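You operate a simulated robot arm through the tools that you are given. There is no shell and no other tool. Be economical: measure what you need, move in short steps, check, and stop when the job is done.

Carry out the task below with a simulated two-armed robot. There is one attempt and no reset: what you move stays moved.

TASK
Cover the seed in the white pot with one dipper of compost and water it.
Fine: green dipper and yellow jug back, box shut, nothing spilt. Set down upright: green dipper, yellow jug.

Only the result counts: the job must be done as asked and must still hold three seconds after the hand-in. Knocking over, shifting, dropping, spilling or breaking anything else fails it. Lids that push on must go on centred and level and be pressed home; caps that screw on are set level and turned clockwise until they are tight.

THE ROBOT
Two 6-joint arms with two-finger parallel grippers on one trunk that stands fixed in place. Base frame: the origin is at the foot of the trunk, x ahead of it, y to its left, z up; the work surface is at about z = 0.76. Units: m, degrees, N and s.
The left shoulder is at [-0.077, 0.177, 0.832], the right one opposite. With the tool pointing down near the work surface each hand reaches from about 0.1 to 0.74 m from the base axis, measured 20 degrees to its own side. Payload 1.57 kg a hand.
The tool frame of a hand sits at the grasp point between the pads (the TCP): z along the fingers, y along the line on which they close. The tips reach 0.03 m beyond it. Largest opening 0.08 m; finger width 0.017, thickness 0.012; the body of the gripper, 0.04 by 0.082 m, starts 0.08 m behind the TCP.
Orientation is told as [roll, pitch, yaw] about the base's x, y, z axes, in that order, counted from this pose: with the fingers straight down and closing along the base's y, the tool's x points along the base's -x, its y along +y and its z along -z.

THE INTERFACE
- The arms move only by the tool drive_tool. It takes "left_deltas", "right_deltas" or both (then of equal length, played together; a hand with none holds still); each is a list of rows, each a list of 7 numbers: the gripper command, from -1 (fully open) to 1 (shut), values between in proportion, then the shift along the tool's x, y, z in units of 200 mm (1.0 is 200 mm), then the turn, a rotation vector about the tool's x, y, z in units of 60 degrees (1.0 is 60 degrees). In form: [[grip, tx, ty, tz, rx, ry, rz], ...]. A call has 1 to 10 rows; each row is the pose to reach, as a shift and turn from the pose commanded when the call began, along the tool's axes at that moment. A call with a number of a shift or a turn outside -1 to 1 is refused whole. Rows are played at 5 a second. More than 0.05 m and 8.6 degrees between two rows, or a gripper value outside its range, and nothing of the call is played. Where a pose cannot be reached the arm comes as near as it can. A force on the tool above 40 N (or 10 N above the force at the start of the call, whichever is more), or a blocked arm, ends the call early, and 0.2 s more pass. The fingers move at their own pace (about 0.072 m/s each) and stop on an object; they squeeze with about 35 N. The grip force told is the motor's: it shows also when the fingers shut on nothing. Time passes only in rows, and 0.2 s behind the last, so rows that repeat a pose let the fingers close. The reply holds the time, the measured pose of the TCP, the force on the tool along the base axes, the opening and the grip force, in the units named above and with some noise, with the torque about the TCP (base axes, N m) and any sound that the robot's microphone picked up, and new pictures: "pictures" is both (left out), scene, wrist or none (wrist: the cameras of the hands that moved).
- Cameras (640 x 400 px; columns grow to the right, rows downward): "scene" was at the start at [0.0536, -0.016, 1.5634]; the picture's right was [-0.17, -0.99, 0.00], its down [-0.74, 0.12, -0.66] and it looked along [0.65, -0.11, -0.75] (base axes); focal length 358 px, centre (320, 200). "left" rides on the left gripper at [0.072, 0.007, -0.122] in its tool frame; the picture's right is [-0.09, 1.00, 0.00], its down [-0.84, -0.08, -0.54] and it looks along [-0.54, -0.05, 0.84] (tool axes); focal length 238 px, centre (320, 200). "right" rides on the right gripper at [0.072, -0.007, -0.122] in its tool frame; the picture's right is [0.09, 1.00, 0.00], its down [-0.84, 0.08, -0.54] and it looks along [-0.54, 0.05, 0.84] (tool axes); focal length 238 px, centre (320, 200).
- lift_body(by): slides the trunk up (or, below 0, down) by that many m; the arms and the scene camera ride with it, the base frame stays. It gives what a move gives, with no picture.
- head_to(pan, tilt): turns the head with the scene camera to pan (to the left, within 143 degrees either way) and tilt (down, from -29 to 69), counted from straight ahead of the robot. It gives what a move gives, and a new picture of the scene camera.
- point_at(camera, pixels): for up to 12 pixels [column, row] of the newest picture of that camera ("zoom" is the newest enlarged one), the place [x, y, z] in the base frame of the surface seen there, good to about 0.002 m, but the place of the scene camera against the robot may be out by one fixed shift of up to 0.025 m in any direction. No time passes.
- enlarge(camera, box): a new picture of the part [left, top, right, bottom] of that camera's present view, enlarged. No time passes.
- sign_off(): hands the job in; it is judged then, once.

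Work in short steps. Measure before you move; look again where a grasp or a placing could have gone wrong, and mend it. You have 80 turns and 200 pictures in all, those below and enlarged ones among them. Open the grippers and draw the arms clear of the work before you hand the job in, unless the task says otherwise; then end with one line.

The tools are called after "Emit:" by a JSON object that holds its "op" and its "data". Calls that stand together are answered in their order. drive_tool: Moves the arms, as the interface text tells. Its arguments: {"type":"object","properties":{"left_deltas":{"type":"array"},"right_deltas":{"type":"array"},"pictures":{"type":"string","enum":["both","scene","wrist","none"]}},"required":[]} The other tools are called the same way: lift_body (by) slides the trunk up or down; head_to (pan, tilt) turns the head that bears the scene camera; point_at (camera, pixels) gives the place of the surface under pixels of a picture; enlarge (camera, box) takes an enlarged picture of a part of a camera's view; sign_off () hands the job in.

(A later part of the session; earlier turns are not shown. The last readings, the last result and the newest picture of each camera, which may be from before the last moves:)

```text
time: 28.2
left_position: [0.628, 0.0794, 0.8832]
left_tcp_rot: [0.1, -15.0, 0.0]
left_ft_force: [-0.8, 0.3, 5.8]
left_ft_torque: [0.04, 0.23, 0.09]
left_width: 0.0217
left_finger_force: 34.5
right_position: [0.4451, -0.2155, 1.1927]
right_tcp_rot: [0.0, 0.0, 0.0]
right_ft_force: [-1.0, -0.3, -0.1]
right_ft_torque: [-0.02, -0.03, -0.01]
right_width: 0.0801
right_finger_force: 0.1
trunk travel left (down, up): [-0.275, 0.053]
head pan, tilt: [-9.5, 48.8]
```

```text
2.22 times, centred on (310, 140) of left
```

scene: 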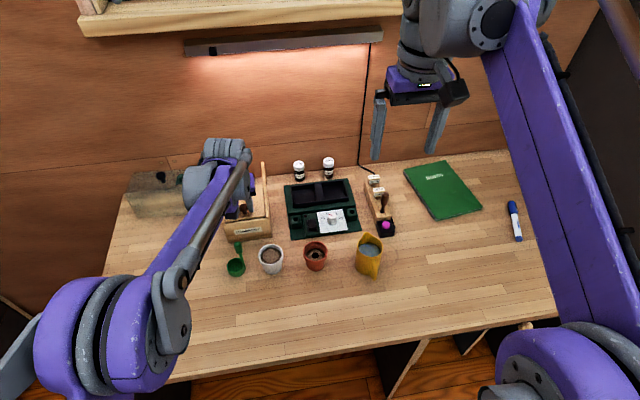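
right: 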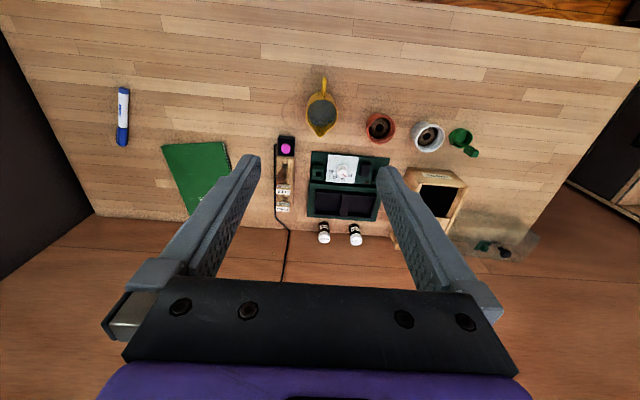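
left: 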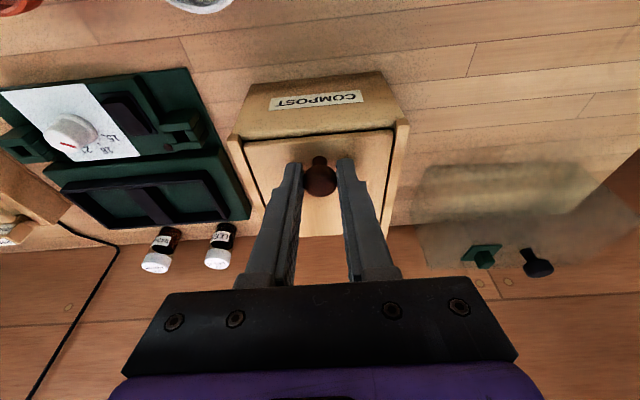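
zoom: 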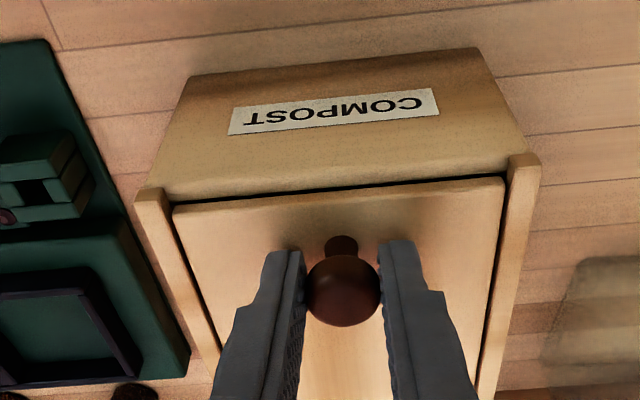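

Lid front is nearly at the box front board (small gap). I pull a few millimetres more, watching the force.

Emit:
{"op": "drive_tool", "data": {"left_deltas": [[1, 0.01, 0, -0.0027, 0, 0, 0], [1, 0.02, 0, -0.0054, 0, 0, 0], [1, 0.03, 0, -0.008, 0, 0, 0], [1, 0.04, 0, -0.0107, 0, 0, 0], [1, 0.04, 0, -0.0107, 0, 0, 0]], "pictures": "wrist"}}

Emit:
{"op": "enlarge", "data": {"camera": "left", "box": [220, 70, 420, 220]}}

Emit:
{"op": "point_at", "data": {"camera": "left", "pixels": [[318, 138], [318, 133], [318, 128], [318, 143], [270, 142], [270, 135]]}}

```text
time: 29.4
left_position: [0.6224, 0.0792, 0.8839]
left_tcp_rot: [0.1, -15.1, 0.0]
left_ft_force: [20.3, -4.2, 10.3]
left_ft_torque: [-0.07, -0.2, -0.02]
left_width: 0.0217
left_finger_force: 34.7
right_position: [0.4471, -0.2173, 1.1936]
right_tcp_rot: [0.0, 0.0, 0.0]
right_ft_force: [0.6, 0.3, 0.9]
right_ft_torque: [0.0, 0.01, 0.0]
right_width: 0.0801
right_finger_force: 0.1
trunk travel left (down, up): [-0.275, 0.053]
head pan, tilt: [-9.5, 48.8]
```

left: 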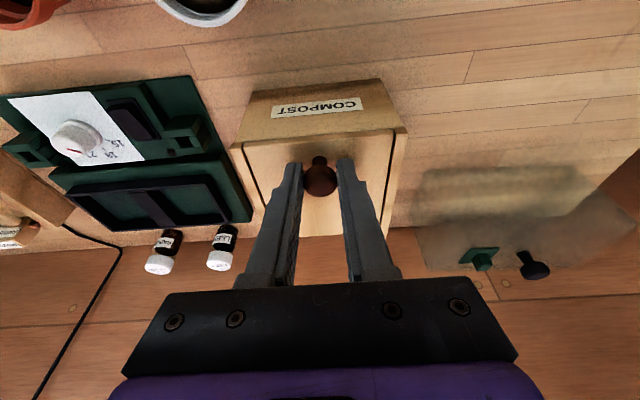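

```text
2.67 times, centred on (320, 145) of left
```

zoom: 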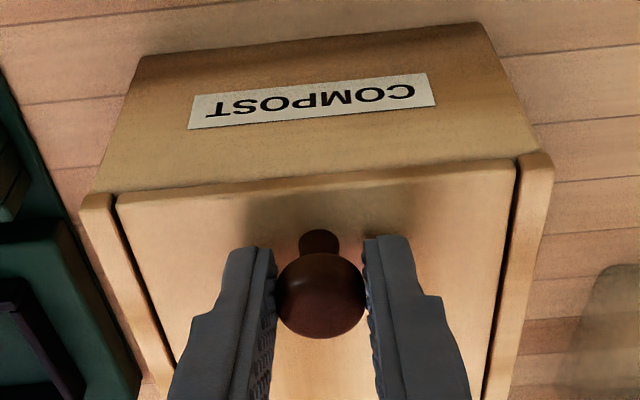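

```text
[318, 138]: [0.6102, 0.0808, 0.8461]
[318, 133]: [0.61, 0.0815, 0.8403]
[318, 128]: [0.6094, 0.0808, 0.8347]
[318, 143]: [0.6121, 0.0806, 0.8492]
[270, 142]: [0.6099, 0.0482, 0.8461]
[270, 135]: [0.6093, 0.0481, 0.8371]
```

The lid is flush with the front (x 0.610) and against the stop (20 N). I relax, open, and lift clear.

Emit:
{"op": "drive_tool", "data": {"left_deltas": [[1, -0.012, 0, 0.0033, 0, 0, 0], [0, -0.012, 0, 0.0033, 0, 0, 0], [0, -0.012, 0, 0.0033, 0, 0, 0], [0, -0.06, 0, -0.15, 0, 0, 0], [0, -0.11, 0, -0.35, 0, 0, 0], [0, -0.155, 0, -0.58, 0, 0, 0], [0, 0.05, 0.1, -0.63, 0, 0, 0], [0, 0.25, 0.2, -0.68, 0, 0, 0]], "pictures": "both"}}

Emit:
{"op": "enlarge", "data": {"camera": "left", "box": [200, 50, 420, 230]}}

```text
time: 31.2
left_position: [0.5346, 0.1166, 1.0025]
left_tcp_rot: [-0.1, -15.0, 0.1]
left_ft_force: [-0.5, -0.2, -1.3]
left_ft_torque: [0.01, -0.01, 0.02]
left_width: 0.0397
left_finger_force: 0.2
right_position: [0.4436, -0.2158, 1.1927]
right_tcp_rot: [0.1, -0.2, 0.1]
right_ft_force: [-0.1, 0.8, -0.8]
right_ft_torque: [-0.01, -0.02, -0.03]
right_width: 0.0797
right_finger_force: 0.0
trunk travel left (down, up): [-0.275, 0.053]
head pan, tilt: [-9.5, 48.8]
```

scene: 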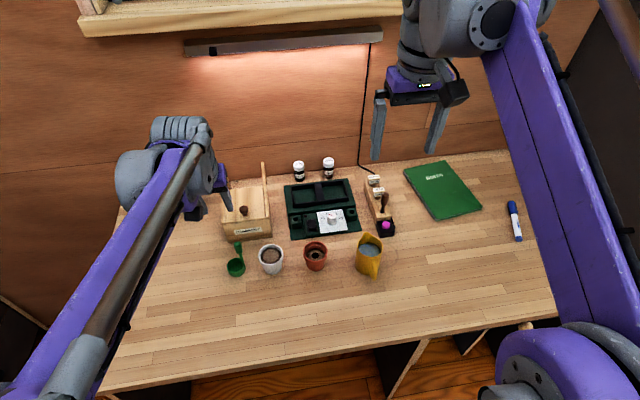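
left: 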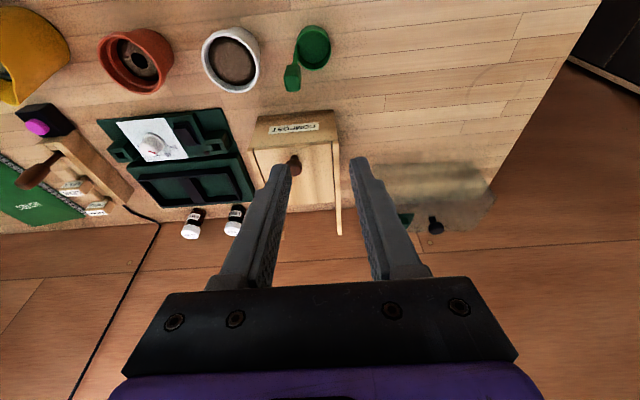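

```text
2.22 times, centred on (310, 140) of left
```

zoom: 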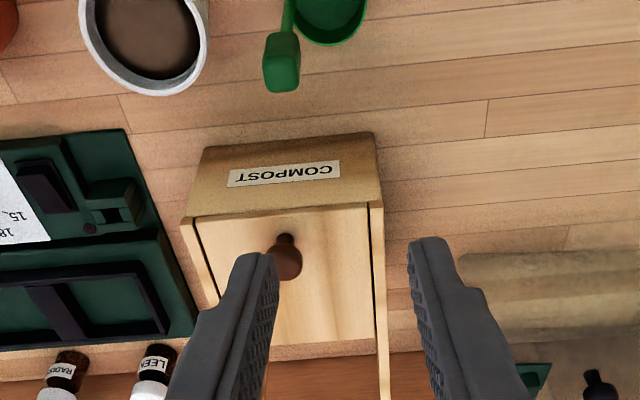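

Box shut cleanly. I park the left arm to the left and bring the right hand down behind the jug, tilted 45°.

Emit:
{"op": "drive_tool", "data": {"left_deltas": [[0, 0.0767, 0.136, -0.148, 0, 0, 0], [0, 0.153, 0.272, -0.297, 0, 0, 0], [0, 0.23, 0.408, -0.445, 0, 0, 0], [0, 0.307, 0.545, -0.593, 0, 0, 0], [0, 0.383, 0.681, -0.742, 0, 0, 0], [0, 0.46, 0.817, -0.89, 0, 0, 0]], "right_deltas": [[-1, 0.072, 0, 0.166, 0, -0.125, 0], [-1, 0.143, 0, 0.333, 0, -0.25, 0], [-1, 0.215, 0, 0.5, 0, -0.375, 0], [-1, 0.287, 0, 0.667, 0, -0.5, 0], [-1, 0.358, 0, 0.833, 0, -0.625, 0], [-1, 0.43, 0, 1.0, 0, -0.75, 0]], "pictures": "both"}}

Emit:
{"op": "enlarge", "data": {"camera": "scene", "box": [225, 220, 405, 320]}}

```text
time: 32.6
left_position: [0.401, 0.2839, 1.149]
left_tcp_rot: [0.0, -15.1, 0.0]
left_ft_force: [0.6, -0.3, -0.4]
left_ft_torque: [0.01, -0.02, -0.01]
left_width: 0.0402
left_finger_force: 0.1
right_position: [0.3589, -0.2169, 0.9952]
right_tcp_rot: [0.0, -45.2, 0.0]
right_ft_force: [-0.7, 0.2, 1.0]
right_ft_torque: [0.01, -0.01, -0.02]
right_width: 0.0801
right_finger_force: 0.0
trunk travel left (down, up): [-0.275, 0.053]
head pan, tilt: [-9.5, 48.8]
```

scene: 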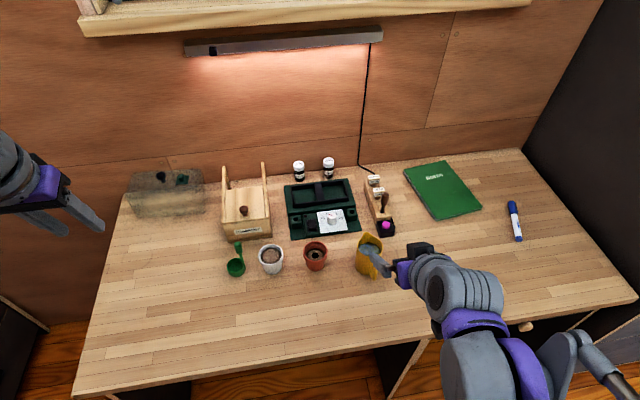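
right: 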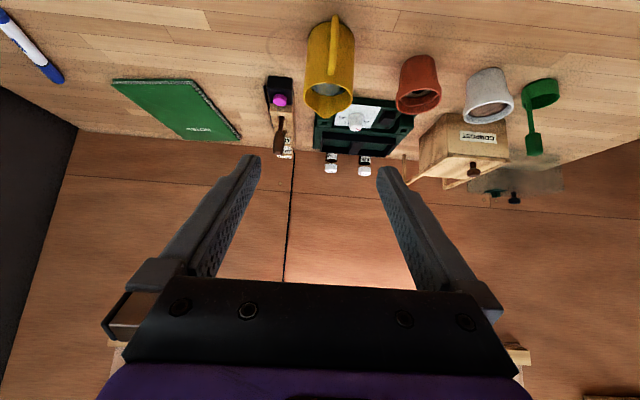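
left: 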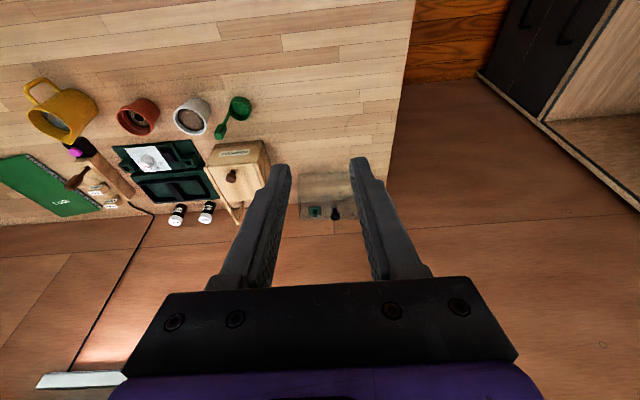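

```text
3.56 times, centred on (315, 270) of scene
```

zoom: 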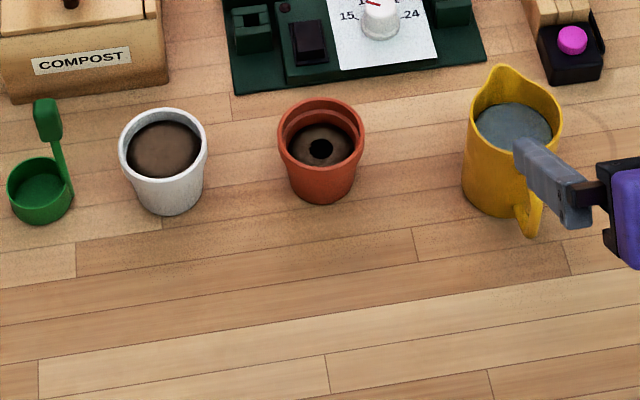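

The jug is at (330,65) in the right camera, handle toward the hand. I enlarge and measure.

Emit:
{"op": "enlarge", "data": {"camera": "right", "box": [260, 0, 420, 130]}}

Emit:
{"op": "point_at", "data": {"camera": "right", "pixels": [[335, 18], [335, 30], [334, 45], [333, 60], [334, 75], [306, 60], [353, 60], [330, 112], [308, 90], [352, 90], [320, 40], [346, 40]]}}

Emit:
{"op": "point_at", "data": {"camera": "left", "pixels": [[40, 80], [28, 92], [50, 85], [60, 95], [80, 90], [97, 105], [30, 120], [62, 140], [50, 122]]}}

```text
3.08 times, centred on (340, 65) of right
```

zoom: 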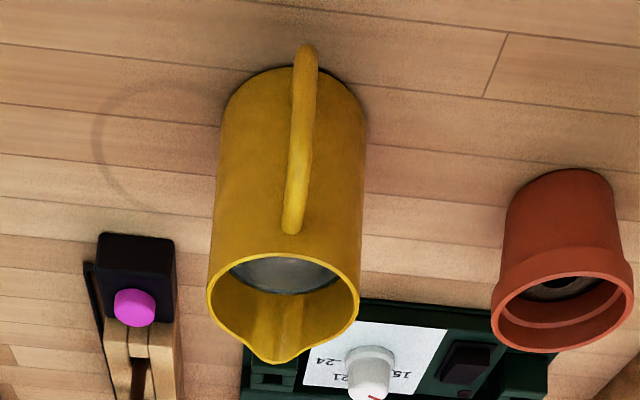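

```text
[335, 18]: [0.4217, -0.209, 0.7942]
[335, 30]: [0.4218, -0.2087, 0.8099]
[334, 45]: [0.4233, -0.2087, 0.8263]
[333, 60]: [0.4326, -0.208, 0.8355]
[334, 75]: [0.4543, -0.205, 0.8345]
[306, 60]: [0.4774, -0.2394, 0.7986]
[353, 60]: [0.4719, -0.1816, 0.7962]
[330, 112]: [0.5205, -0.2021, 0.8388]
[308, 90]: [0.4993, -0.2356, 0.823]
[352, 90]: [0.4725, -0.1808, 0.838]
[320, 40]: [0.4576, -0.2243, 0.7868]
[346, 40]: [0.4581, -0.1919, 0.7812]
```

```text
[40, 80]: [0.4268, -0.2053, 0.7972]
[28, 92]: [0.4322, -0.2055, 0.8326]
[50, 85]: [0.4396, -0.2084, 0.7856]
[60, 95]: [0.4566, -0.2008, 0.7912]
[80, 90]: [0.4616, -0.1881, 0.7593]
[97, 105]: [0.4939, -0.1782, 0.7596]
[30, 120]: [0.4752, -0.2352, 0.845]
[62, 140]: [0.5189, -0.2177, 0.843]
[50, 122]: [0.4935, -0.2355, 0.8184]
```

Jug body Ø≈0.06 at (0.483, −0.210), rim z≈0.845, spout toward +x. I check water level, rim edges and pot soil level before grasping by the body.

Emit:
{"op": "point_at", "data": {"camera": "right", "pixels": [[333, 90], [326, 91], [340, 91], [328, 116], [311, 93], [348, 95], [307, 85], [353, 85], [312, 30], [351, 28]]}}

Emit:
{"op": "point_at", "data": {"camera": "left", "pixels": [[189, 117], [185, 122], [195, 115], [174, 115], [210, 117], [192, 97], [192, 133], [48, 122], [42, 117]]}}

Emit:
{"op": "enlarge", "data": {"camera": "left", "box": [0, 60, 220, 160]}}

```text
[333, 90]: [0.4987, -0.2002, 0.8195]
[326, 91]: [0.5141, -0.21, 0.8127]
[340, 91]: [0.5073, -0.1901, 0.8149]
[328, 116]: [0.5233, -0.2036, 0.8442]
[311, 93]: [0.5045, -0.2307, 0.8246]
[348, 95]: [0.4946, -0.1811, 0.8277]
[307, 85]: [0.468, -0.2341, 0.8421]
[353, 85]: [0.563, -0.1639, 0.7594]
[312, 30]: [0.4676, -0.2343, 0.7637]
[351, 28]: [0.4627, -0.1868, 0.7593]
```

```text
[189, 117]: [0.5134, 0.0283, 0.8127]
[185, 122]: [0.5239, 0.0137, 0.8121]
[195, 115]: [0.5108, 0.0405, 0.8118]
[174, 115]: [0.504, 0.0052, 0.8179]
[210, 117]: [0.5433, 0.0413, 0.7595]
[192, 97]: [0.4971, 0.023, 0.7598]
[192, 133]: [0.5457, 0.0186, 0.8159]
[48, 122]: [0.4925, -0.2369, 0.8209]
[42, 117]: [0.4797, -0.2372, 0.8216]
```

```text
2.91 times, centred on (110, 110) of left
```

zoom: 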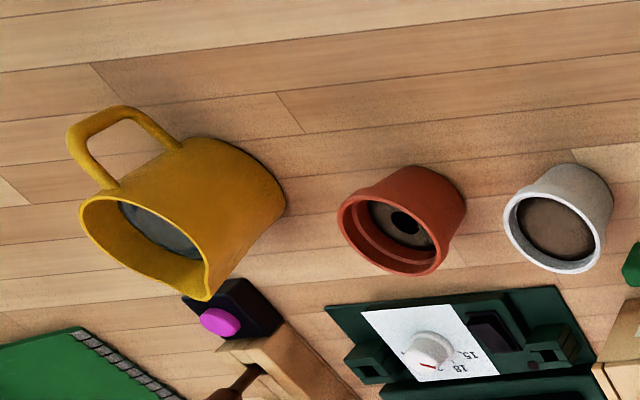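

Water level ≈0.817, spout tip ≈(0.523, −0.205, 0.844); jug centre ≈(0.483, −0.208). Compost in the pot is at 0.812, rim 0.817, so only a small pour. Pregrasp first.

Emit:
{"op": "drive_tool", "data": {"right_deltas": [[-1, 0.074, 0.015, 0.18, 0, 0, 0], [-1, 0.148, 0.03, 0.36, 0, 0, 0], [-1, 0.2224, 0.045, 0.5484, 0, 0, 0], [-1, 0.2224, 0.045, 0.5484, 0, 0, 0]], "pictures": "wrist"}}

Emit:
{"op": "point_at", "data": {"camera": "right", "pixels": [[325, 20], [325, 40], [300, 40], [340, 40], [325, 100]]}}

```text
time: 33.6
left_position: [0.4008, 0.2846, 1.1486]
left_tcp_rot: [-0.1, -15.0, 0.0]
left_ft_force: [-0.6, 0.8, -0.7]
left_ft_torque: [0.0, -0.02, 0.0]
left_width: 0.0403
left_finger_force: 0.0
right_position: [0.4057, -0.2069, 0.8824]
right_tcp_rot: [0.0, -45.2, 0.0]
right_ft_force: [0.0, -1.7, -0.6]
right_ft_torque: [0.05, -0.03, 0.02]
right_width: 0.0801
right_finger_force: 0.1
trunk travel left (down, up): [-0.275, 0.053]
head pan, tilt: [-9.5, 48.8]
```

right: 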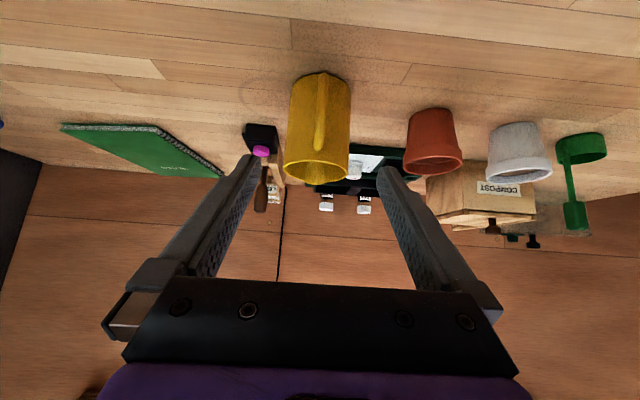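

```text
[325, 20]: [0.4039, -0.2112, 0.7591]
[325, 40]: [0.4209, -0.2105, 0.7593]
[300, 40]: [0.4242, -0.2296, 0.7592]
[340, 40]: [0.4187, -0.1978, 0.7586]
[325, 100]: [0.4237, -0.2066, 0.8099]
```

The jug is centred between the fingers. I advance along the tool axis around the body, then close.

Emit:
{"op": "drive_tool", "data": {"right_deltas": [[-1, 0, -0.005, 0.13, 0, 0, 0], [-1, 0, -0.005, 0.26, 0, 0, 0], [-1, -0.005, -0.005, 0.39, 0, 0, 0], [-1, -0.01, -0.005, 0.48, 0, 0, 0], [-1, -0.01, -0.005, 0.536, 0, 0, 0], [-1, -0.01, -0.005, 0.536, 0, 0, 0]], "pictures": "both"}}

Emit:
{"op": "enlarge", "data": {"camera": "right", "box": [220, 60, 420, 280]}}

Emit:
{"op": "enlarge", "data": {"camera": "scene", "box": [330, 220, 430, 290]}}

```text
time: 35.0
left_position: [0.4031, 0.2841, 1.1489]
left_tcp_rot: [0.0, -15.1, -0.1]
left_ft_force: [-0.3, -1.1, 0.1]
left_ft_torque: [0.01, 0.01, 0.01]
left_width: 0.0398
left_finger_force: 0.0
right_position: [0.4827, -0.2086, 0.8095]
right_tcp_rot: [0.0, -45.1, 0.0]
right_ft_force: [0.9, 0.3, 0.4]
right_ft_torque: [0.03, 0.0, -0.01]
right_width: 0.0801
right_finger_force: 0.0
trunk travel left (down, up): [-0.275, 0.053]
head pan, tilt: [-9.5, 48.8]
```

scene: 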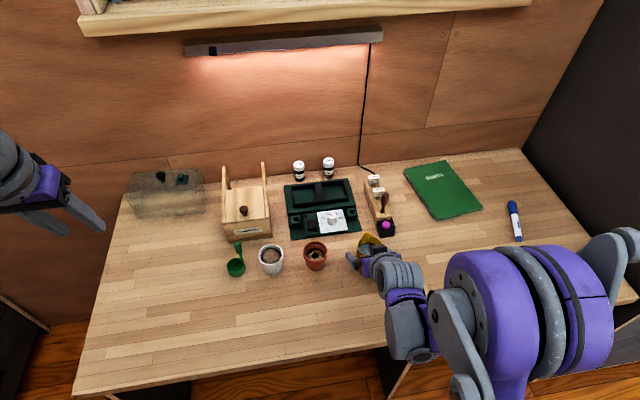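
right: 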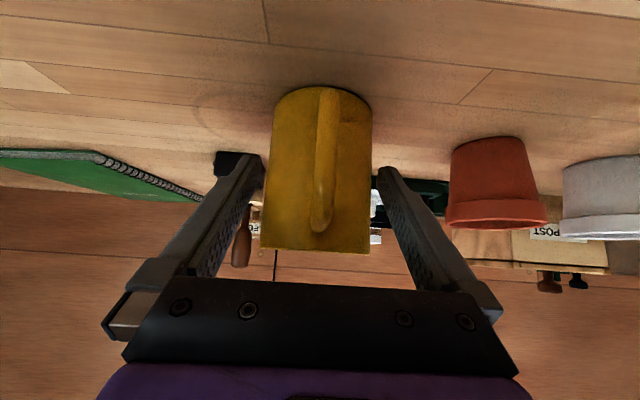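

```text
1.82 times, centred on (320, 170) of right
```

zoom: 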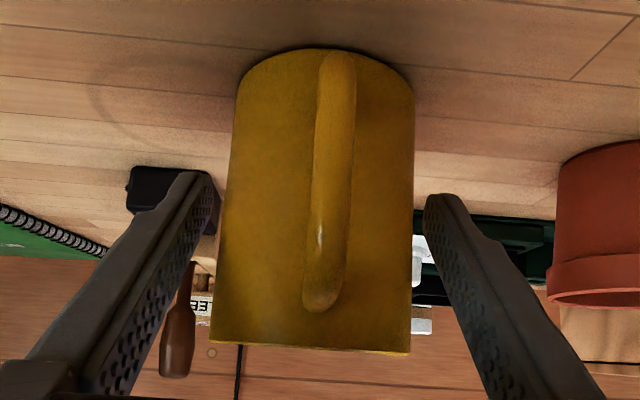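

```text
5.71 times, centred on (380, 255) of scene
```

zoom: 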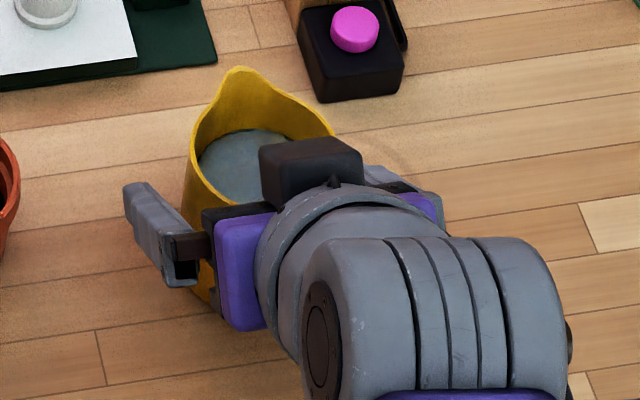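

Fingers straddle the body. I shift 1.5 mm toward −y and close.

Emit:
{"op": "drive_tool", "data": {"right_deltas": [[-1, 0, -0.0075, 0, 0, 0, 0], [1, 0, -0.0075, 0, 0, 0, 0], [1, 0, -0.0075, 0, 0, 0, 0], [1, 0, -0.0075, 0, 0, 0, 0]], "pictures": "wrist"}}

```text
time: 36.0
left_position: [0.4017, 0.2835, 1.1489]
left_tcp_rot: [0.0, -15.0, 0.0]
left_ft_force: [0.4, 0.7, 0.7]
left_ft_torque: [-0.02, -0.02, -0.01]
left_width: 0.04
left_finger_force: 0.1
right_position: [0.4836, -0.2087, 0.8103]
right_tcp_rot: [0.0, -45.0, 0.0]
right_ft_force: [0.1, 0.9, 0.6]
right_ft_torque: [0.02, 0.02, 0.02]
right_width: 0.0536
right_finger_force: 35.0
trunk travel left (down, up): [-0.275, 0.053]
head pan, tilt: [-9.5, 48.8]
```

right: 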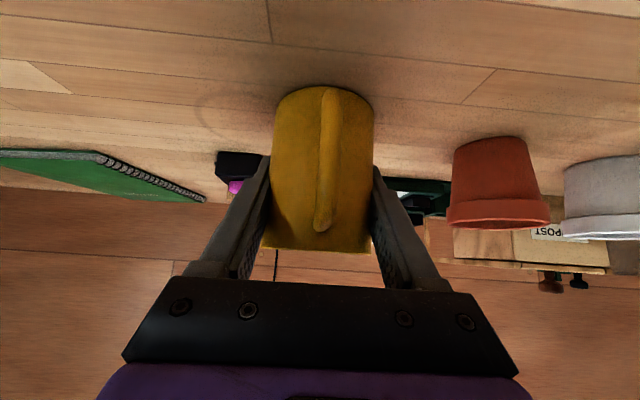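

Gripped (53.6 mm). I lift 9 cm straight up, slowly, and check for pivoting.

Emit:
{"op": "drive_tool", "data": {"right_deltas": [[1, -0.02, 0, -0.02, 0, 0, 0], [1, -0.06, 0, -0.06, 0, 0, 0], [1, -0.11, 0, -0.11, 0, 0, 0], [1, -0.17, 0, -0.17, 0, 0, 0], [1, -0.23, 0, -0.23, 0, 0, 0], [1, -0.28, 0, -0.28, 0, 0, 0], [1, -0.318, 0, -0.318, 0, 0, 0], [1, -0.318, 0, -0.318, 0, 0, 0]], "pictures": "both"}}

Emit:
{"op": "enlarge", "data": {"camera": "left", "box": [0, 50, 240, 190]}}

```text
time: 37.8
left_position: [0.4031, 0.2841, 1.1484]
left_tcp_rot: [-0.1, -15.0, 0.0]
left_ft_force: [0.1, 0.2, -0.1]
left_ft_torque: [0.01, 0.0, 0.0]
left_width: 0.0398
left_finger_force: 0.1
right_position: [0.4832, -0.209, 0.8988]
right_tcp_rot: [0.1, -44.9, 0.0]
right_ft_force: [0.4, 0.7, -2.1]
right_ft_torque: [-0.02, -0.05, 0.03]
right_width: 0.0532
right_finger_force: 34.6
trunk travel left (down, up): [-0.275, 0.053]
head pan, tilt: [-9.5, 48.8]
```

scene: 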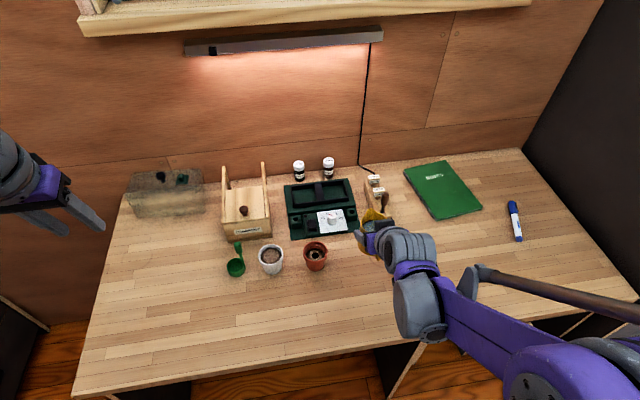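
right: 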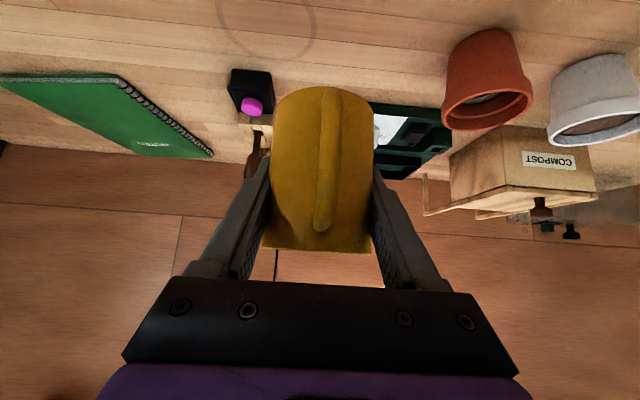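

```text
2.67 times, centred on (120, 120) of left
```

zoom: 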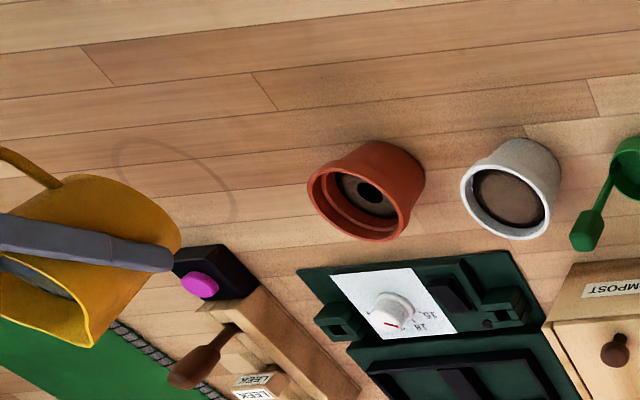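

Held firmly and level. I move back 4 cm in x and carry it along +y at this height.

Emit:
{"op": "drive_tool", "data": {"right_deltas": [[1, 0.03, 0.02, -0.03, 0, 0, 0], [1, 0.08, 0.08, -0.08, 0, 0, 0], [1, 0.12, 0.17, -0.12, 0, 0, 0], [1, 0.154, 0.28, -0.154, 0, 0, 0], [1, 0.154, 0.4, -0.154, 0, 0, 0], [1, 0.154, 0.52, -0.154, 0, 0, 0], [1, 0.154, 0.64, -0.154, 0, 0, 0], [1, 0.154, 0.76, -0.154, 0, 0, 0], [1, 0.154, 0.88, -0.154, 0, 0, 0], [1, 0.154, 0.97, -0.154, 0, 0, 0]], "pictures": "scene"}}

```text
time: 40.0
left_position: [0.4024, 0.2828, 1.1485]
left_tcp_rot: [0.0, -15.0, 0.0]
left_ft_force: [-0.9, 0.3, 0.2]
left_ft_torque: [-0.02, 0.0, 0.02]
left_width: 0.04
left_finger_force: 0.2
right_position: [0.439, -0.0166, 0.8982]
right_tcp_rot: [-0.2, -45.0, 0.1]
right_ft_force: [0.4, 0.1, -2.8]
right_ft_torque: [-0.01, -0.02, 0.04]
right_width: 0.0533
right_finger_force: 34.9
trunk travel left (down, up): [-0.275, 0.053]
head pan, tilt: [-9.5, 48.8]
```

scene: 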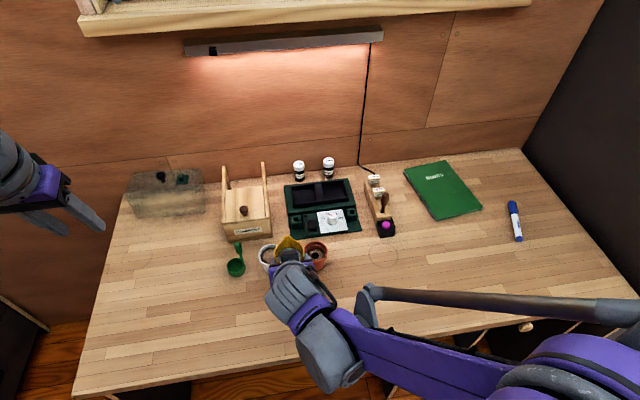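

Now at y≈−0.016. I move to y≈0.025 and pre-tilt 24° forward while still back and high.

Emit:
{"op": "drive_tool", "data": {"right_deltas": [[1, 0, 0.08, 0, 0, 0, 0], [1, 0, 0.16, 0, 0, 0, 0], [1, 0, 0.205, 0, 0, 0, 0], [1, 0, 0.205, 0, 0, 0.1, 0], [1, 0, 0.205, 0, 0, 0.2, 0], [1, 0, 0.205, 0, 0, 0.3, 0], [1, 0, 0.205, 0, 0, 0.4, 0], [1, 0, 0.205, 0, 0, 0.4, 0]], "pictures": "both"}}

Emit:
{"op": "enlarge", "data": {"camera": "left", "box": [110, 50, 270, 160]}}

```text
time: 41.8
left_position: [0.4021, 0.2844, 1.1485]
left_tcp_rot: [0.0, -15.0, -0.1]
left_ft_force: [0.4, -0.6, 0.0]
left_ft_torque: [0.02, 0.01, -0.02]
left_width: 0.0399
left_finger_force: 0.0
right_position: [0.439, 0.0269, 0.9001]
right_tcp_rot: [-0.1, -21.0, 0.0]
right_ft_force: [-0.3, -0.6, -2.3]
right_ft_torque: [-0.01, -0.06, 0.02]
right_width: 0.0535
right_finger_force: 35.2
trunk travel left (down, up): [-0.275, 0.053]
head pan, tilt: [-9.5, 48.8]
```

scene: 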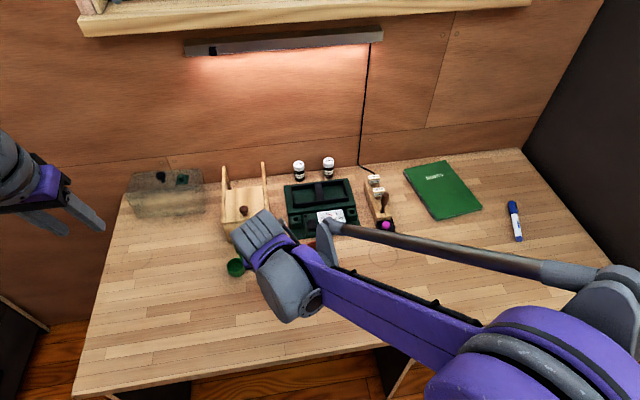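
right: 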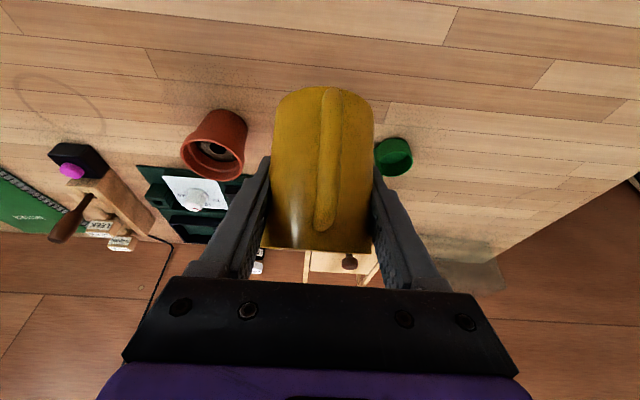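

```text
3.64 times, centred on (190, 105) of left
```

zoom: 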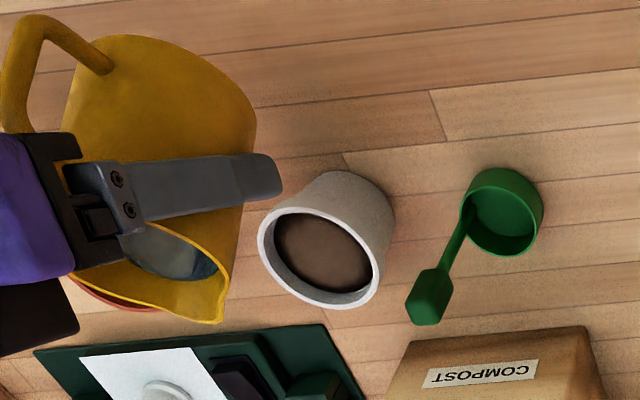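

The left camera gives a good view; I measure the spout tip.

Emit:
{"op": "point_at", "data": {"camera": "zoom", "pixels": [[213, 316], [205, 316], [220, 285], [190, 250], [160, 250], [320, 250], [263, 245], [377, 270], [330, 300], [320, 210]]}}

```text
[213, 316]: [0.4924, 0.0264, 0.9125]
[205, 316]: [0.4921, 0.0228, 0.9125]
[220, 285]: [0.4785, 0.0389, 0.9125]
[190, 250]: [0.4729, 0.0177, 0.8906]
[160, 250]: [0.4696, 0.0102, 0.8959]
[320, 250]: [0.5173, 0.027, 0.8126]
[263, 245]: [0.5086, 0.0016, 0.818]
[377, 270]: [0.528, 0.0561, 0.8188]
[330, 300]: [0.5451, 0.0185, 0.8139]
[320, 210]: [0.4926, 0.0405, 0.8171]
```

Spout tip at (0.492, 0.025, 0.9125), as modelled. I bring the spout to (0.508, 0.028, 0.865) over the pot and tilt on to 42° with the tip held in place.

Emit:
{"op": "drive_tool", "data": {"right_deltas": [[1, 0.005, 0.015, 0.125, 0, 0, 0], [1, 0.0105, 0.015, 0.2505, 0, 0, 0], [1, 0.004, 0.015, 0.224, 0, 0.1, 0], [1, -0.004, 0.015, 0.1965, 0, 0.2, 0], [1, -0.0145, 0.015, 0.17, 0, 0.3, 0], [1, -0.0145, 0.015, 0.17, 0, 0.3, 0]], "pictures": "none"}}

Emit:
{"op": "enlarge", "data": {"camera": "left", "box": [110, 50, 270, 160]}}

Emit:
{"op": "point_at", "data": {"camera": "zoom", "pixels": [[320, 250], [300, 280], [340, 280]]}}

```text
time: 43.2
left_position: [0.4012, 0.2838, 1.149]
left_tcp_rot: [0.1, -15.0, 0.0]
left_ft_force: [0.5, 0.1, -0.4]
left_ft_torque: [0.01, 0.0, 0.03]
left_width: 0.0398
left_finger_force: 0.1
right_position: [0.4536, 0.0297, 0.8688]
right_tcp_rot: [-0.1, -2.9, 0.0]
right_ft_force: [0.2, 0.4, -2.7]
right_ft_torque: [0.02, -0.05, -0.03]
right_width: 0.0537
right_finger_force: 34.8
trunk travel left (down, up): [-0.275, 0.053]
head pan, tilt: [-9.5, 48.8]
```

```text
3.64 times, centred on (190, 105) of left
```

zoom: 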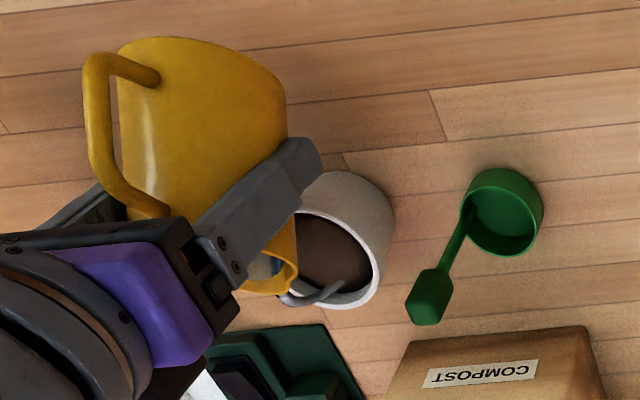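

```text
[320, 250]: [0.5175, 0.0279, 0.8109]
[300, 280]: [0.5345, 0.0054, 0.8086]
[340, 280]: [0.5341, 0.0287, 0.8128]
```

Water is already flowing into the pot. I look closely at where it lands before any more time passes.

Emit:
{"op": "enlarge", "data": {"camera": "left", "box": [170, 90, 220, 140]}}

Emit:
{"op": "point_at", "data": {"camera": "zoom", "pixels": [[240, 330], [300, 320], [350, 290], [380, 270], [330, 200]]}}

```text
8.00 times, centred on (195, 115) of left
```

zoom: 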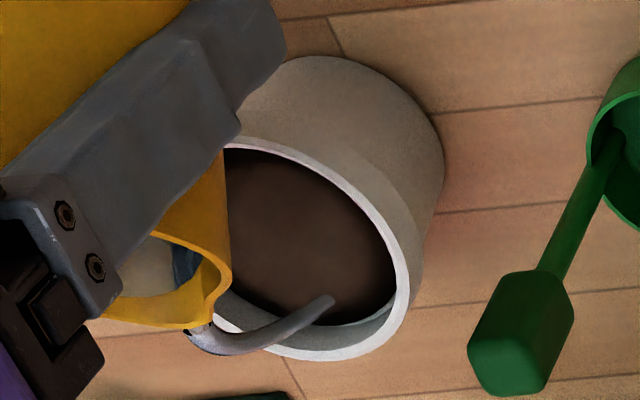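

```text
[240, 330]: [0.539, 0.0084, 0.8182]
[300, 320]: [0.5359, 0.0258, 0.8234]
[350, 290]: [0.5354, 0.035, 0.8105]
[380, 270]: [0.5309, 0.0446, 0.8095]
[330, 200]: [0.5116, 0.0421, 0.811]
```

The stream lands at about x 0.535, inside the far edge; I shift back 8 mm, let it run briefly, then tilt back to stop.

Emit:
{"op": "drive_tool", "data": {"right_deltas": [[1, 0.04, 0, 0, 0, 0, 0], [1, 0.04, 0, 0, 0, 0, 0], [1, 0.04, 0, 0.0285, 0, -0.1, 0], [1, 0.038, 0, 0.057, 0, -0.2, 0], [1, 0.036, 0, 0.085, 0, -0.3, 0], [1, 0.036, 0, 0.085, 0, -0.3, 0]], "pictures": "none"}}

Emit:
{"op": "enlarge", "data": {"camera": "left", "box": [150, 70, 230, 150]}}

```text
time: 44.6
left_position: [0.4028, 0.2841, 1.1492]
left_tcp_rot: [0.0, -15.0, 0.0]
left_ft_force: [0.0, 0.0, 0.1]
left_ft_torque: [0.0, 0.01, 0.0]
left_width: 0.0401
left_finger_force: 0.1
right_position: [0.4506, 0.0283, 0.8519]
right_tcp_rot: [0.1, -21.1, 0.0]
right_ft_force: [0.3, -0.7, -2.0]
right_ft_torque: [0.02, 0.01, -0.03]
right_width: 0.0535
right_finger_force: 34.5
trunk travel left (down, up): [-0.275, 0.053]
head pan, tilt: [-9.5, 48.8]
```

```text
5.00 times, centred on (190, 110) of left
```

zoom: 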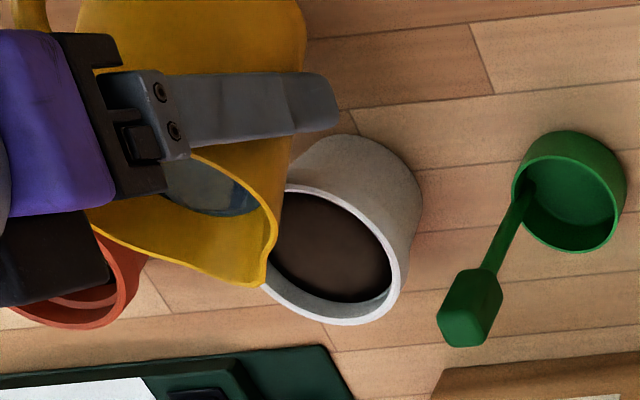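

Flow has stopped, soil darkened. I measure the water remaining and compare soil against the scene view.

Emit:
{"op": "point_at", "data": {"camera": "zoom", "pixels": [[210, 200], [230, 205], [200, 180], [266, 280], [330, 250], [350, 290], [310, 220]]}}

Emit:
{"op": "enlarge", "data": {"camera": "left", "box": [180, 100, 210, 140]}}

```text
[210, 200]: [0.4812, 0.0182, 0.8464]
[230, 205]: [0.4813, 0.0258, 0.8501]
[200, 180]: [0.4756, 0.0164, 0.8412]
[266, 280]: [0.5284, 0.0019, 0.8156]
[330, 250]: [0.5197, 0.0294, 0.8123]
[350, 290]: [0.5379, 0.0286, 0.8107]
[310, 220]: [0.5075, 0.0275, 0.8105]
```

```text
10.00 times, centred on (195, 120) of left
```

zoom: 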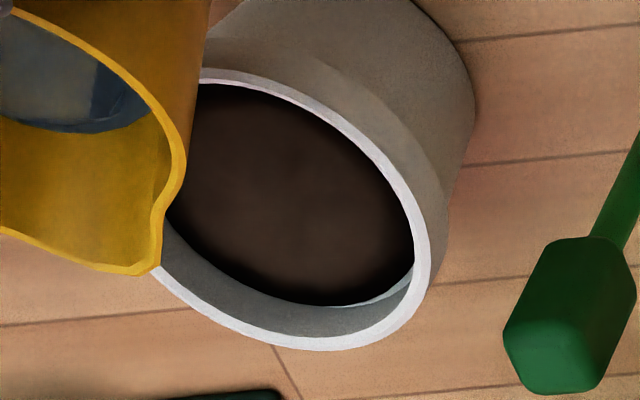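

The surface is evenly dark and not ponding, but the pour was short. I give one more brief pour, returning upright within the same call.

Emit:
{"op": "drive_tool", "data": {"right_deltas": [[1, -0.0063, 0, -0.0265, 0, 0.1, 0], [1, -0.0143, 0, -0.054, 0, 0.2, 0], [1, -0.025, 0, -0.0804, 0, 0.3, 0], [1, -0.025, 0, -0.0804, 0, 0.3, 0], [1, -0.025, 0, -0.0804, 0, 0.3, 0], [1, -0.0143, 0, -0.054, 0, 0.2, 0], [1, -0.0063, 0, -0.0265, 0, 0.1, 0], [1, 0, 0, 0, 0, 0, 0], [1, 0, 0, 0, 0, 0, 0]], "pictures": "none"}}

Emit:
{"op": "enlarge", "data": {"camera": "left", "box": [150, 70, 230, 150]}}

Emit:
{"op": "point_at", "data": {"camera": "zoom", "pixels": [[210, 200], [230, 205], [200, 180], [330, 250], [350, 290], [310, 220]]}}

```text
time: 46.6
left_position: [0.4021, 0.2829, 1.1478]
left_tcp_rot: [0.0, -15.0, -0.1]
left_ft_force: [0.9, 0.4, -0.5]
left_ft_torque: [-0.02, -0.02, -0.03]
left_width: 0.0402
left_finger_force: 0.1
right_position: [0.4488, 0.0282, 0.8505]
right_tcp_rot: [0.0, -21.1, 0.0]
right_ft_force: [0.2, -0.2, -2.0]
right_ft_torque: [0.03, 0.01, 0.0]
right_width: 0.0535
right_finger_force: 34.7
trunk travel left (down, up): [-0.275, 0.053]
head pan, tilt: [-9.5, 48.8]
```

```text
5.00 times, centred on (190, 110) of left
```

zoom: 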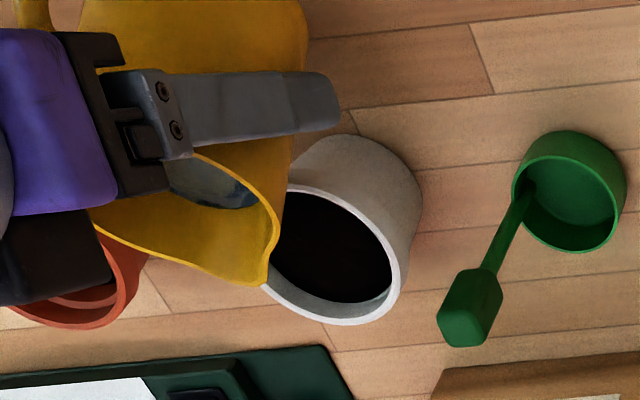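

```text
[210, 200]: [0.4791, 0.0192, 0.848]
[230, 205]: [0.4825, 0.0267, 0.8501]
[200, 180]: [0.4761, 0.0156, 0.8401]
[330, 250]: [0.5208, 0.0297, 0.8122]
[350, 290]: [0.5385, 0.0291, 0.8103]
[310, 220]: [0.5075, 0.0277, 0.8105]
```

Soil is now nearly black, i.e. well wetted, no ponding, no spill visible. I raise the jug, set it upright, and look.

Emit:
{"op": "drive_tool", "data": {"right_deltas": [[1, -0.02, 0, -0.1, 0, -0.03, 0], [1, -0.035, 0, -0.2, 0, -0.1, 0], [1, -0.043, 0, -0.2515, 0, -0.2, 0], [1, -0.043, 0, -0.2515, 0, -0.3, 0], [1, -0.043, 0, -0.2515, 0, -0.4, 0], [1, -0.043, 0, -0.2515, 0, -0.4, 0]], "pictures": "none"}}

Emit:
{"op": "enlarge", "data": {"camera": "left", "box": [100, 50, 260, 160]}}

```text
time: 48.0
left_position: [0.4016, 0.2843, 1.1499]
left_tcp_rot: [0.0, -15.0, -0.1]
left_ft_force: [-0.7, 0.9, -0.1]
left_ft_torque: [0.0, 0.01, 0.0]
left_width: 0.0398
left_finger_force: 0.0
right_position: [0.4381, 0.0286, 0.9005]
right_tcp_rot: [0.0, -45.2, -0.1]
right_ft_force: [-1.0, -1.3, -2.4]
right_ft_torque: [0.03, -0.02, 0.01]
right_width: 0.0534
right_finger_force: 35.2
trunk travel left (down, up): [-0.275, 0.053]
head pan, tilt: [-9.5, 48.8]
```

```text
3.64 times, centred on (180, 105) of left
```

zoom: 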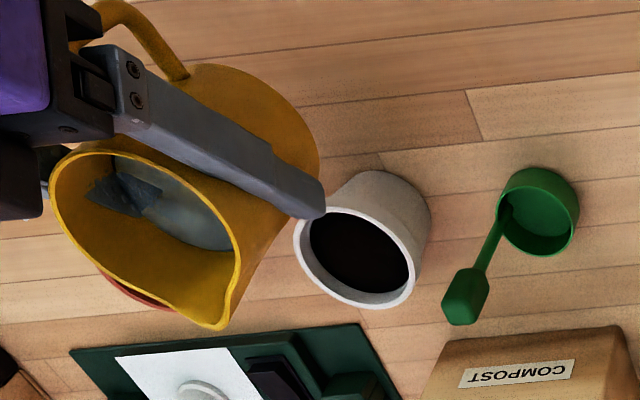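

Jug upright, pot clean. I carry the jug back along −y at this height.

Emit:
{"op": "drive_tool", "data": {"right_deltas": [[1, 0, -0.03, 0, 0, 0, 0], [1, 0, -0.1, 0, 0, 0, 0], [1, 0, -0.2, 0, 0, 0, 0], [1, 0, -0.32, 0, 0, 0, 0], [1, 0, -0.44, 0, 0, 0, 0], [1, 0, -0.56, 0, 0, 0, 0], [1, 0, -0.68, 0, 0, 0, 0], [1, 0, -0.8, 0, 0, 0, 0], [1, 0, -0.9, 0, 0, 0, 0], [1, 0, -0.95, 0, 0, 0, 0]], "pictures": "none"}}

```text
time: 50.2
left_position: [0.4014, 0.2839, 1.1492]
left_tcp_rot: [0.0, -15.0, 0.0]
left_ft_force: [0.7, -0.1, -0.5]
left_ft_torque: [0.02, -0.02, 0.0]
left_width: 0.04
left_finger_force: 0.1
right_position: [0.437, -0.1607, 0.9035]
right_tcp_rot: [-0.1, -45.0, 0.0]
right_ft_force: [0.2, -0.4, -2.5]
right_ft_torque: [0.0, -0.04, 0.02]
right_width: 0.0534
right_finger_force: 35.3
trunk travel left (down, up): [-0.275, 0.053]
head pan, tilt: [-9.5, 48.8]
```

Next I go over the original spot and lower to about 1 cm above the table.

Emit:
{"op": "drive_tool", "data": {"right_deltas": [[1, -0.05, -0.08, 0.05, 0, 0, 0], [1, -0.11, -0.16, 0.11, 0, 0, 0], [1, -0.163, -0.239, 0.163, 0, 0, 0], [1, -0.08, -0.239, 0.245, 0, 0, 0], [1, 0, -0.239, 0.325, 0, 0, 0], [1, 0.08, -0.239, 0.405, 0, 0, 0], [1, 0.12, -0.239, 0.446, 0, 0, 0], [1, 0.12, -0.239, 0.446, 0, 0, 0]], "pictures": "wrist"}}

```text
time: 52.0
left_position: [0.4018, 0.2843, 1.1482]
left_tcp_rot: [0.1, -15.0, -0.1]
left_ft_force: [0.1, 0.2, 0.0]
left_ft_torque: [0.01, 0.0, -0.01]
left_width: 0.0401
left_finger_force: 0.1
right_position: [0.4851, -0.2102, 0.8211]
right_tcp_rot: [0.0, -45.0, 0.1]
right_ft_force: [0.0, 0.1, -2.5]
right_ft_torque: [-0.01, 0.02, -0.04]
right_width: 0.0538
right_finger_force: 34.9
trunk travel left (down, up): [-0.275, 0.053]
head pan, tilt: [-9.5, 48.8]
```

right: 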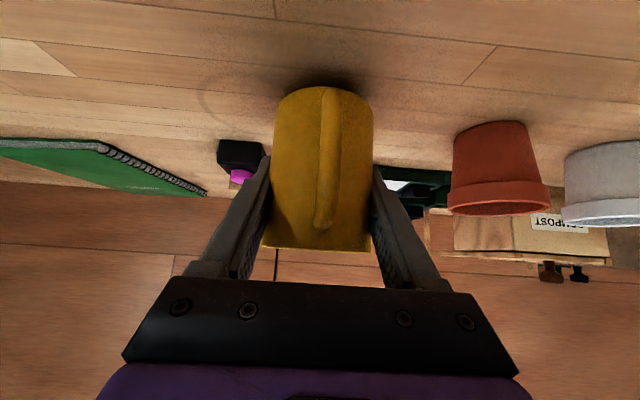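

About 1 cm to go; I lower in small steps until contact.

Emit:
{"op": "drive_tool", "data": {"right_deltas": [[1, 0.0135, 0.006, 0.0065, 0, 0, 0], [1, 0.0235, 0.006, 0.0165, 0, 0, 0], [1, 0.0305, 0.006, 0.0235, 0, 0, 0], [1, 0.0375, 0.006, 0.0305, 0, 0, 0], [1, 0.0405, 0.006, 0.0335, 0, 0, 0], [1, 0.0405, 0.006, 0.0335, 0, 0, 0]], "pictures": "none"}}

```text
time: 53.4
left_position: [0.4014, 0.2836, 1.1486]
left_tcp_rot: [0.0, -15.0, 0.0]
left_ft_force: [0.0, -0.5, -0.3]
left_ft_torque: [0.03, -0.02, 0.0]
left_width: 0.04
left_finger_force: 0.1
right_position: [0.484, -0.2089, 0.8113]
right_tcp_rot: [-0.1, -45.0, -0.1]
right_ft_force: [0.1, -0.5, -2.9]
right_ft_torque: [0.01, -0.01, 0.03]
right_width: 0.0533
right_finger_force: 35.0
trunk travel left (down, up): [-0.275, 0.053]
head pan, tilt: [-9.5, 48.8]
```

Still carrying full weight (−2.9 N), so about 1 mm remains. I go down in half-millimetre steps.

Emit:
{"op": "drive_tool", "data": {"right_deltas": [[1, 0.0025, 0, 0.0025, 0, 0, 0], [1, 0.0045, 0, 0.0045, 0, 0, 0], [1, 0.006, 0, 0.006, 0, 0, 0], [1, 0.006, 0, 0.006, 0, 0, 0]], "pictures": "none"}}

```text
time: 54.4
left_position: [0.4019, 0.2846, 1.1499]
left_tcp_rot: [0.0, -15.0, 0.0]
left_ft_force: [0.2, -0.3, -0.4]
left_ft_torque: [0.03, -0.01, 0.01]
left_width: 0.0398
left_finger_force: 0.1
right_position: [0.4838, -0.2082, 0.8104]
right_tcp_rot: [0.0, -45.2, -0.1]
right_ft_force: [3.9, -3.0, 14.7]
right_ft_torque: [-0.06, 0.16, 0.06]
right_width: 0.0535
right_finger_force: 34.5
trunk travel left (down, up): [-0.275, 0.053]
head pan, tilt: [-9.5, 48.8]
```

Contact (14.7 N). I ease up slightly, open fully, and withdraw along the tool axis.

Emit:
{"op": "drive_tool", "data": {"right_deltas": [[1, -0.003, 0, -0.003, 0, 0, 0], [-1, -0.003, 0, -0.003, 0, 0, 0], [-1, -0.003, 0, -0.003, 0, 0, 0], [-1, -0.003, 0, -0.003, 0, 0, 0], [-1, -0.003, 0, -0.1, 0, 0, 0], [-1, -0.003, 0, -0.25, 0, 0, 0], [-1, -0.003, 0, -0.42, 0, 0, 0], [-1, -0.003, 0, -0.6, 0, 0, 0], [-1, -0.003, 0, -0.8, 0, 0, 0]], "pictures": "both"}}

Emit:
{"op": "enlarge", "data": {"camera": "left", "box": [0, 50, 260, 200]}}

Emit:
{"op": "enlarge", "data": {"camera": "scene", "box": [210, 150, 410, 300]}}

```text
time: 56.4
left_position: [0.4003, 0.2837, 1.1486]
left_tcp_rot: [0.1, -15.1, -0.1]
left_ft_force: [-0.8, 0.0, 0.8]
left_ft_torque: [0.0, -0.02, -0.01]
left_width: 0.04
left_finger_force: 0.0
right_position: [0.3701, -0.2072, 0.9228]
right_tcp_rot: [0.0, -45.2, 0.0]
right_ft_force: [-0.3, -0.2, -1.0]
right_ft_torque: [0.02, -0.02, -0.03]
right_width: 0.08
right_finger_force: 0.1
trunk travel left (down, up): [-0.275, 0.053]
head pan, tilt: [-9.5, 48.8]
```

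scene: 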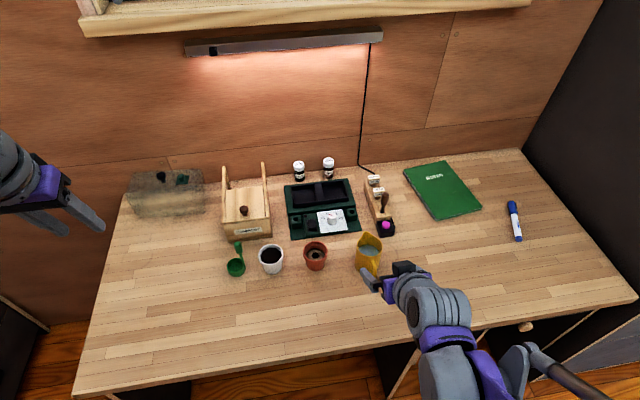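
right: 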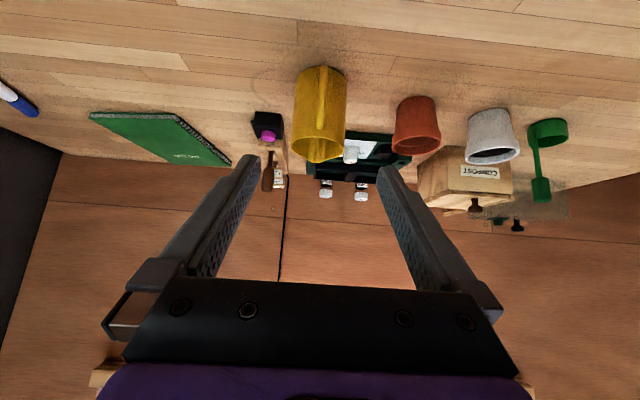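

```text
2.46 times, centred on (130, 125) of left
```

zoom: 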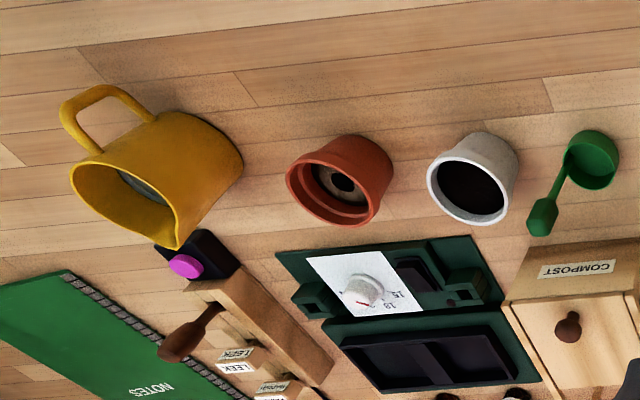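

```text
2.67 times, centred on (310, 225) of scene
```

zoom: 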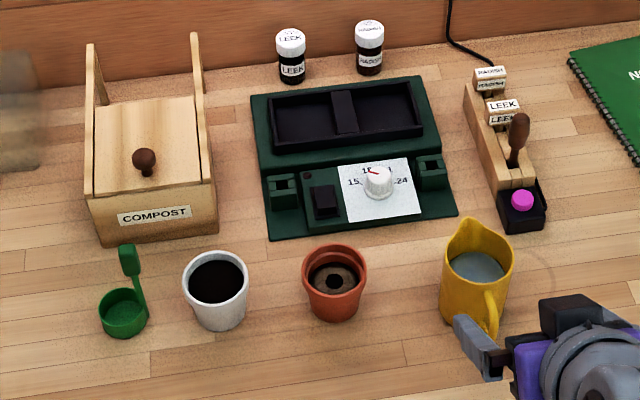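

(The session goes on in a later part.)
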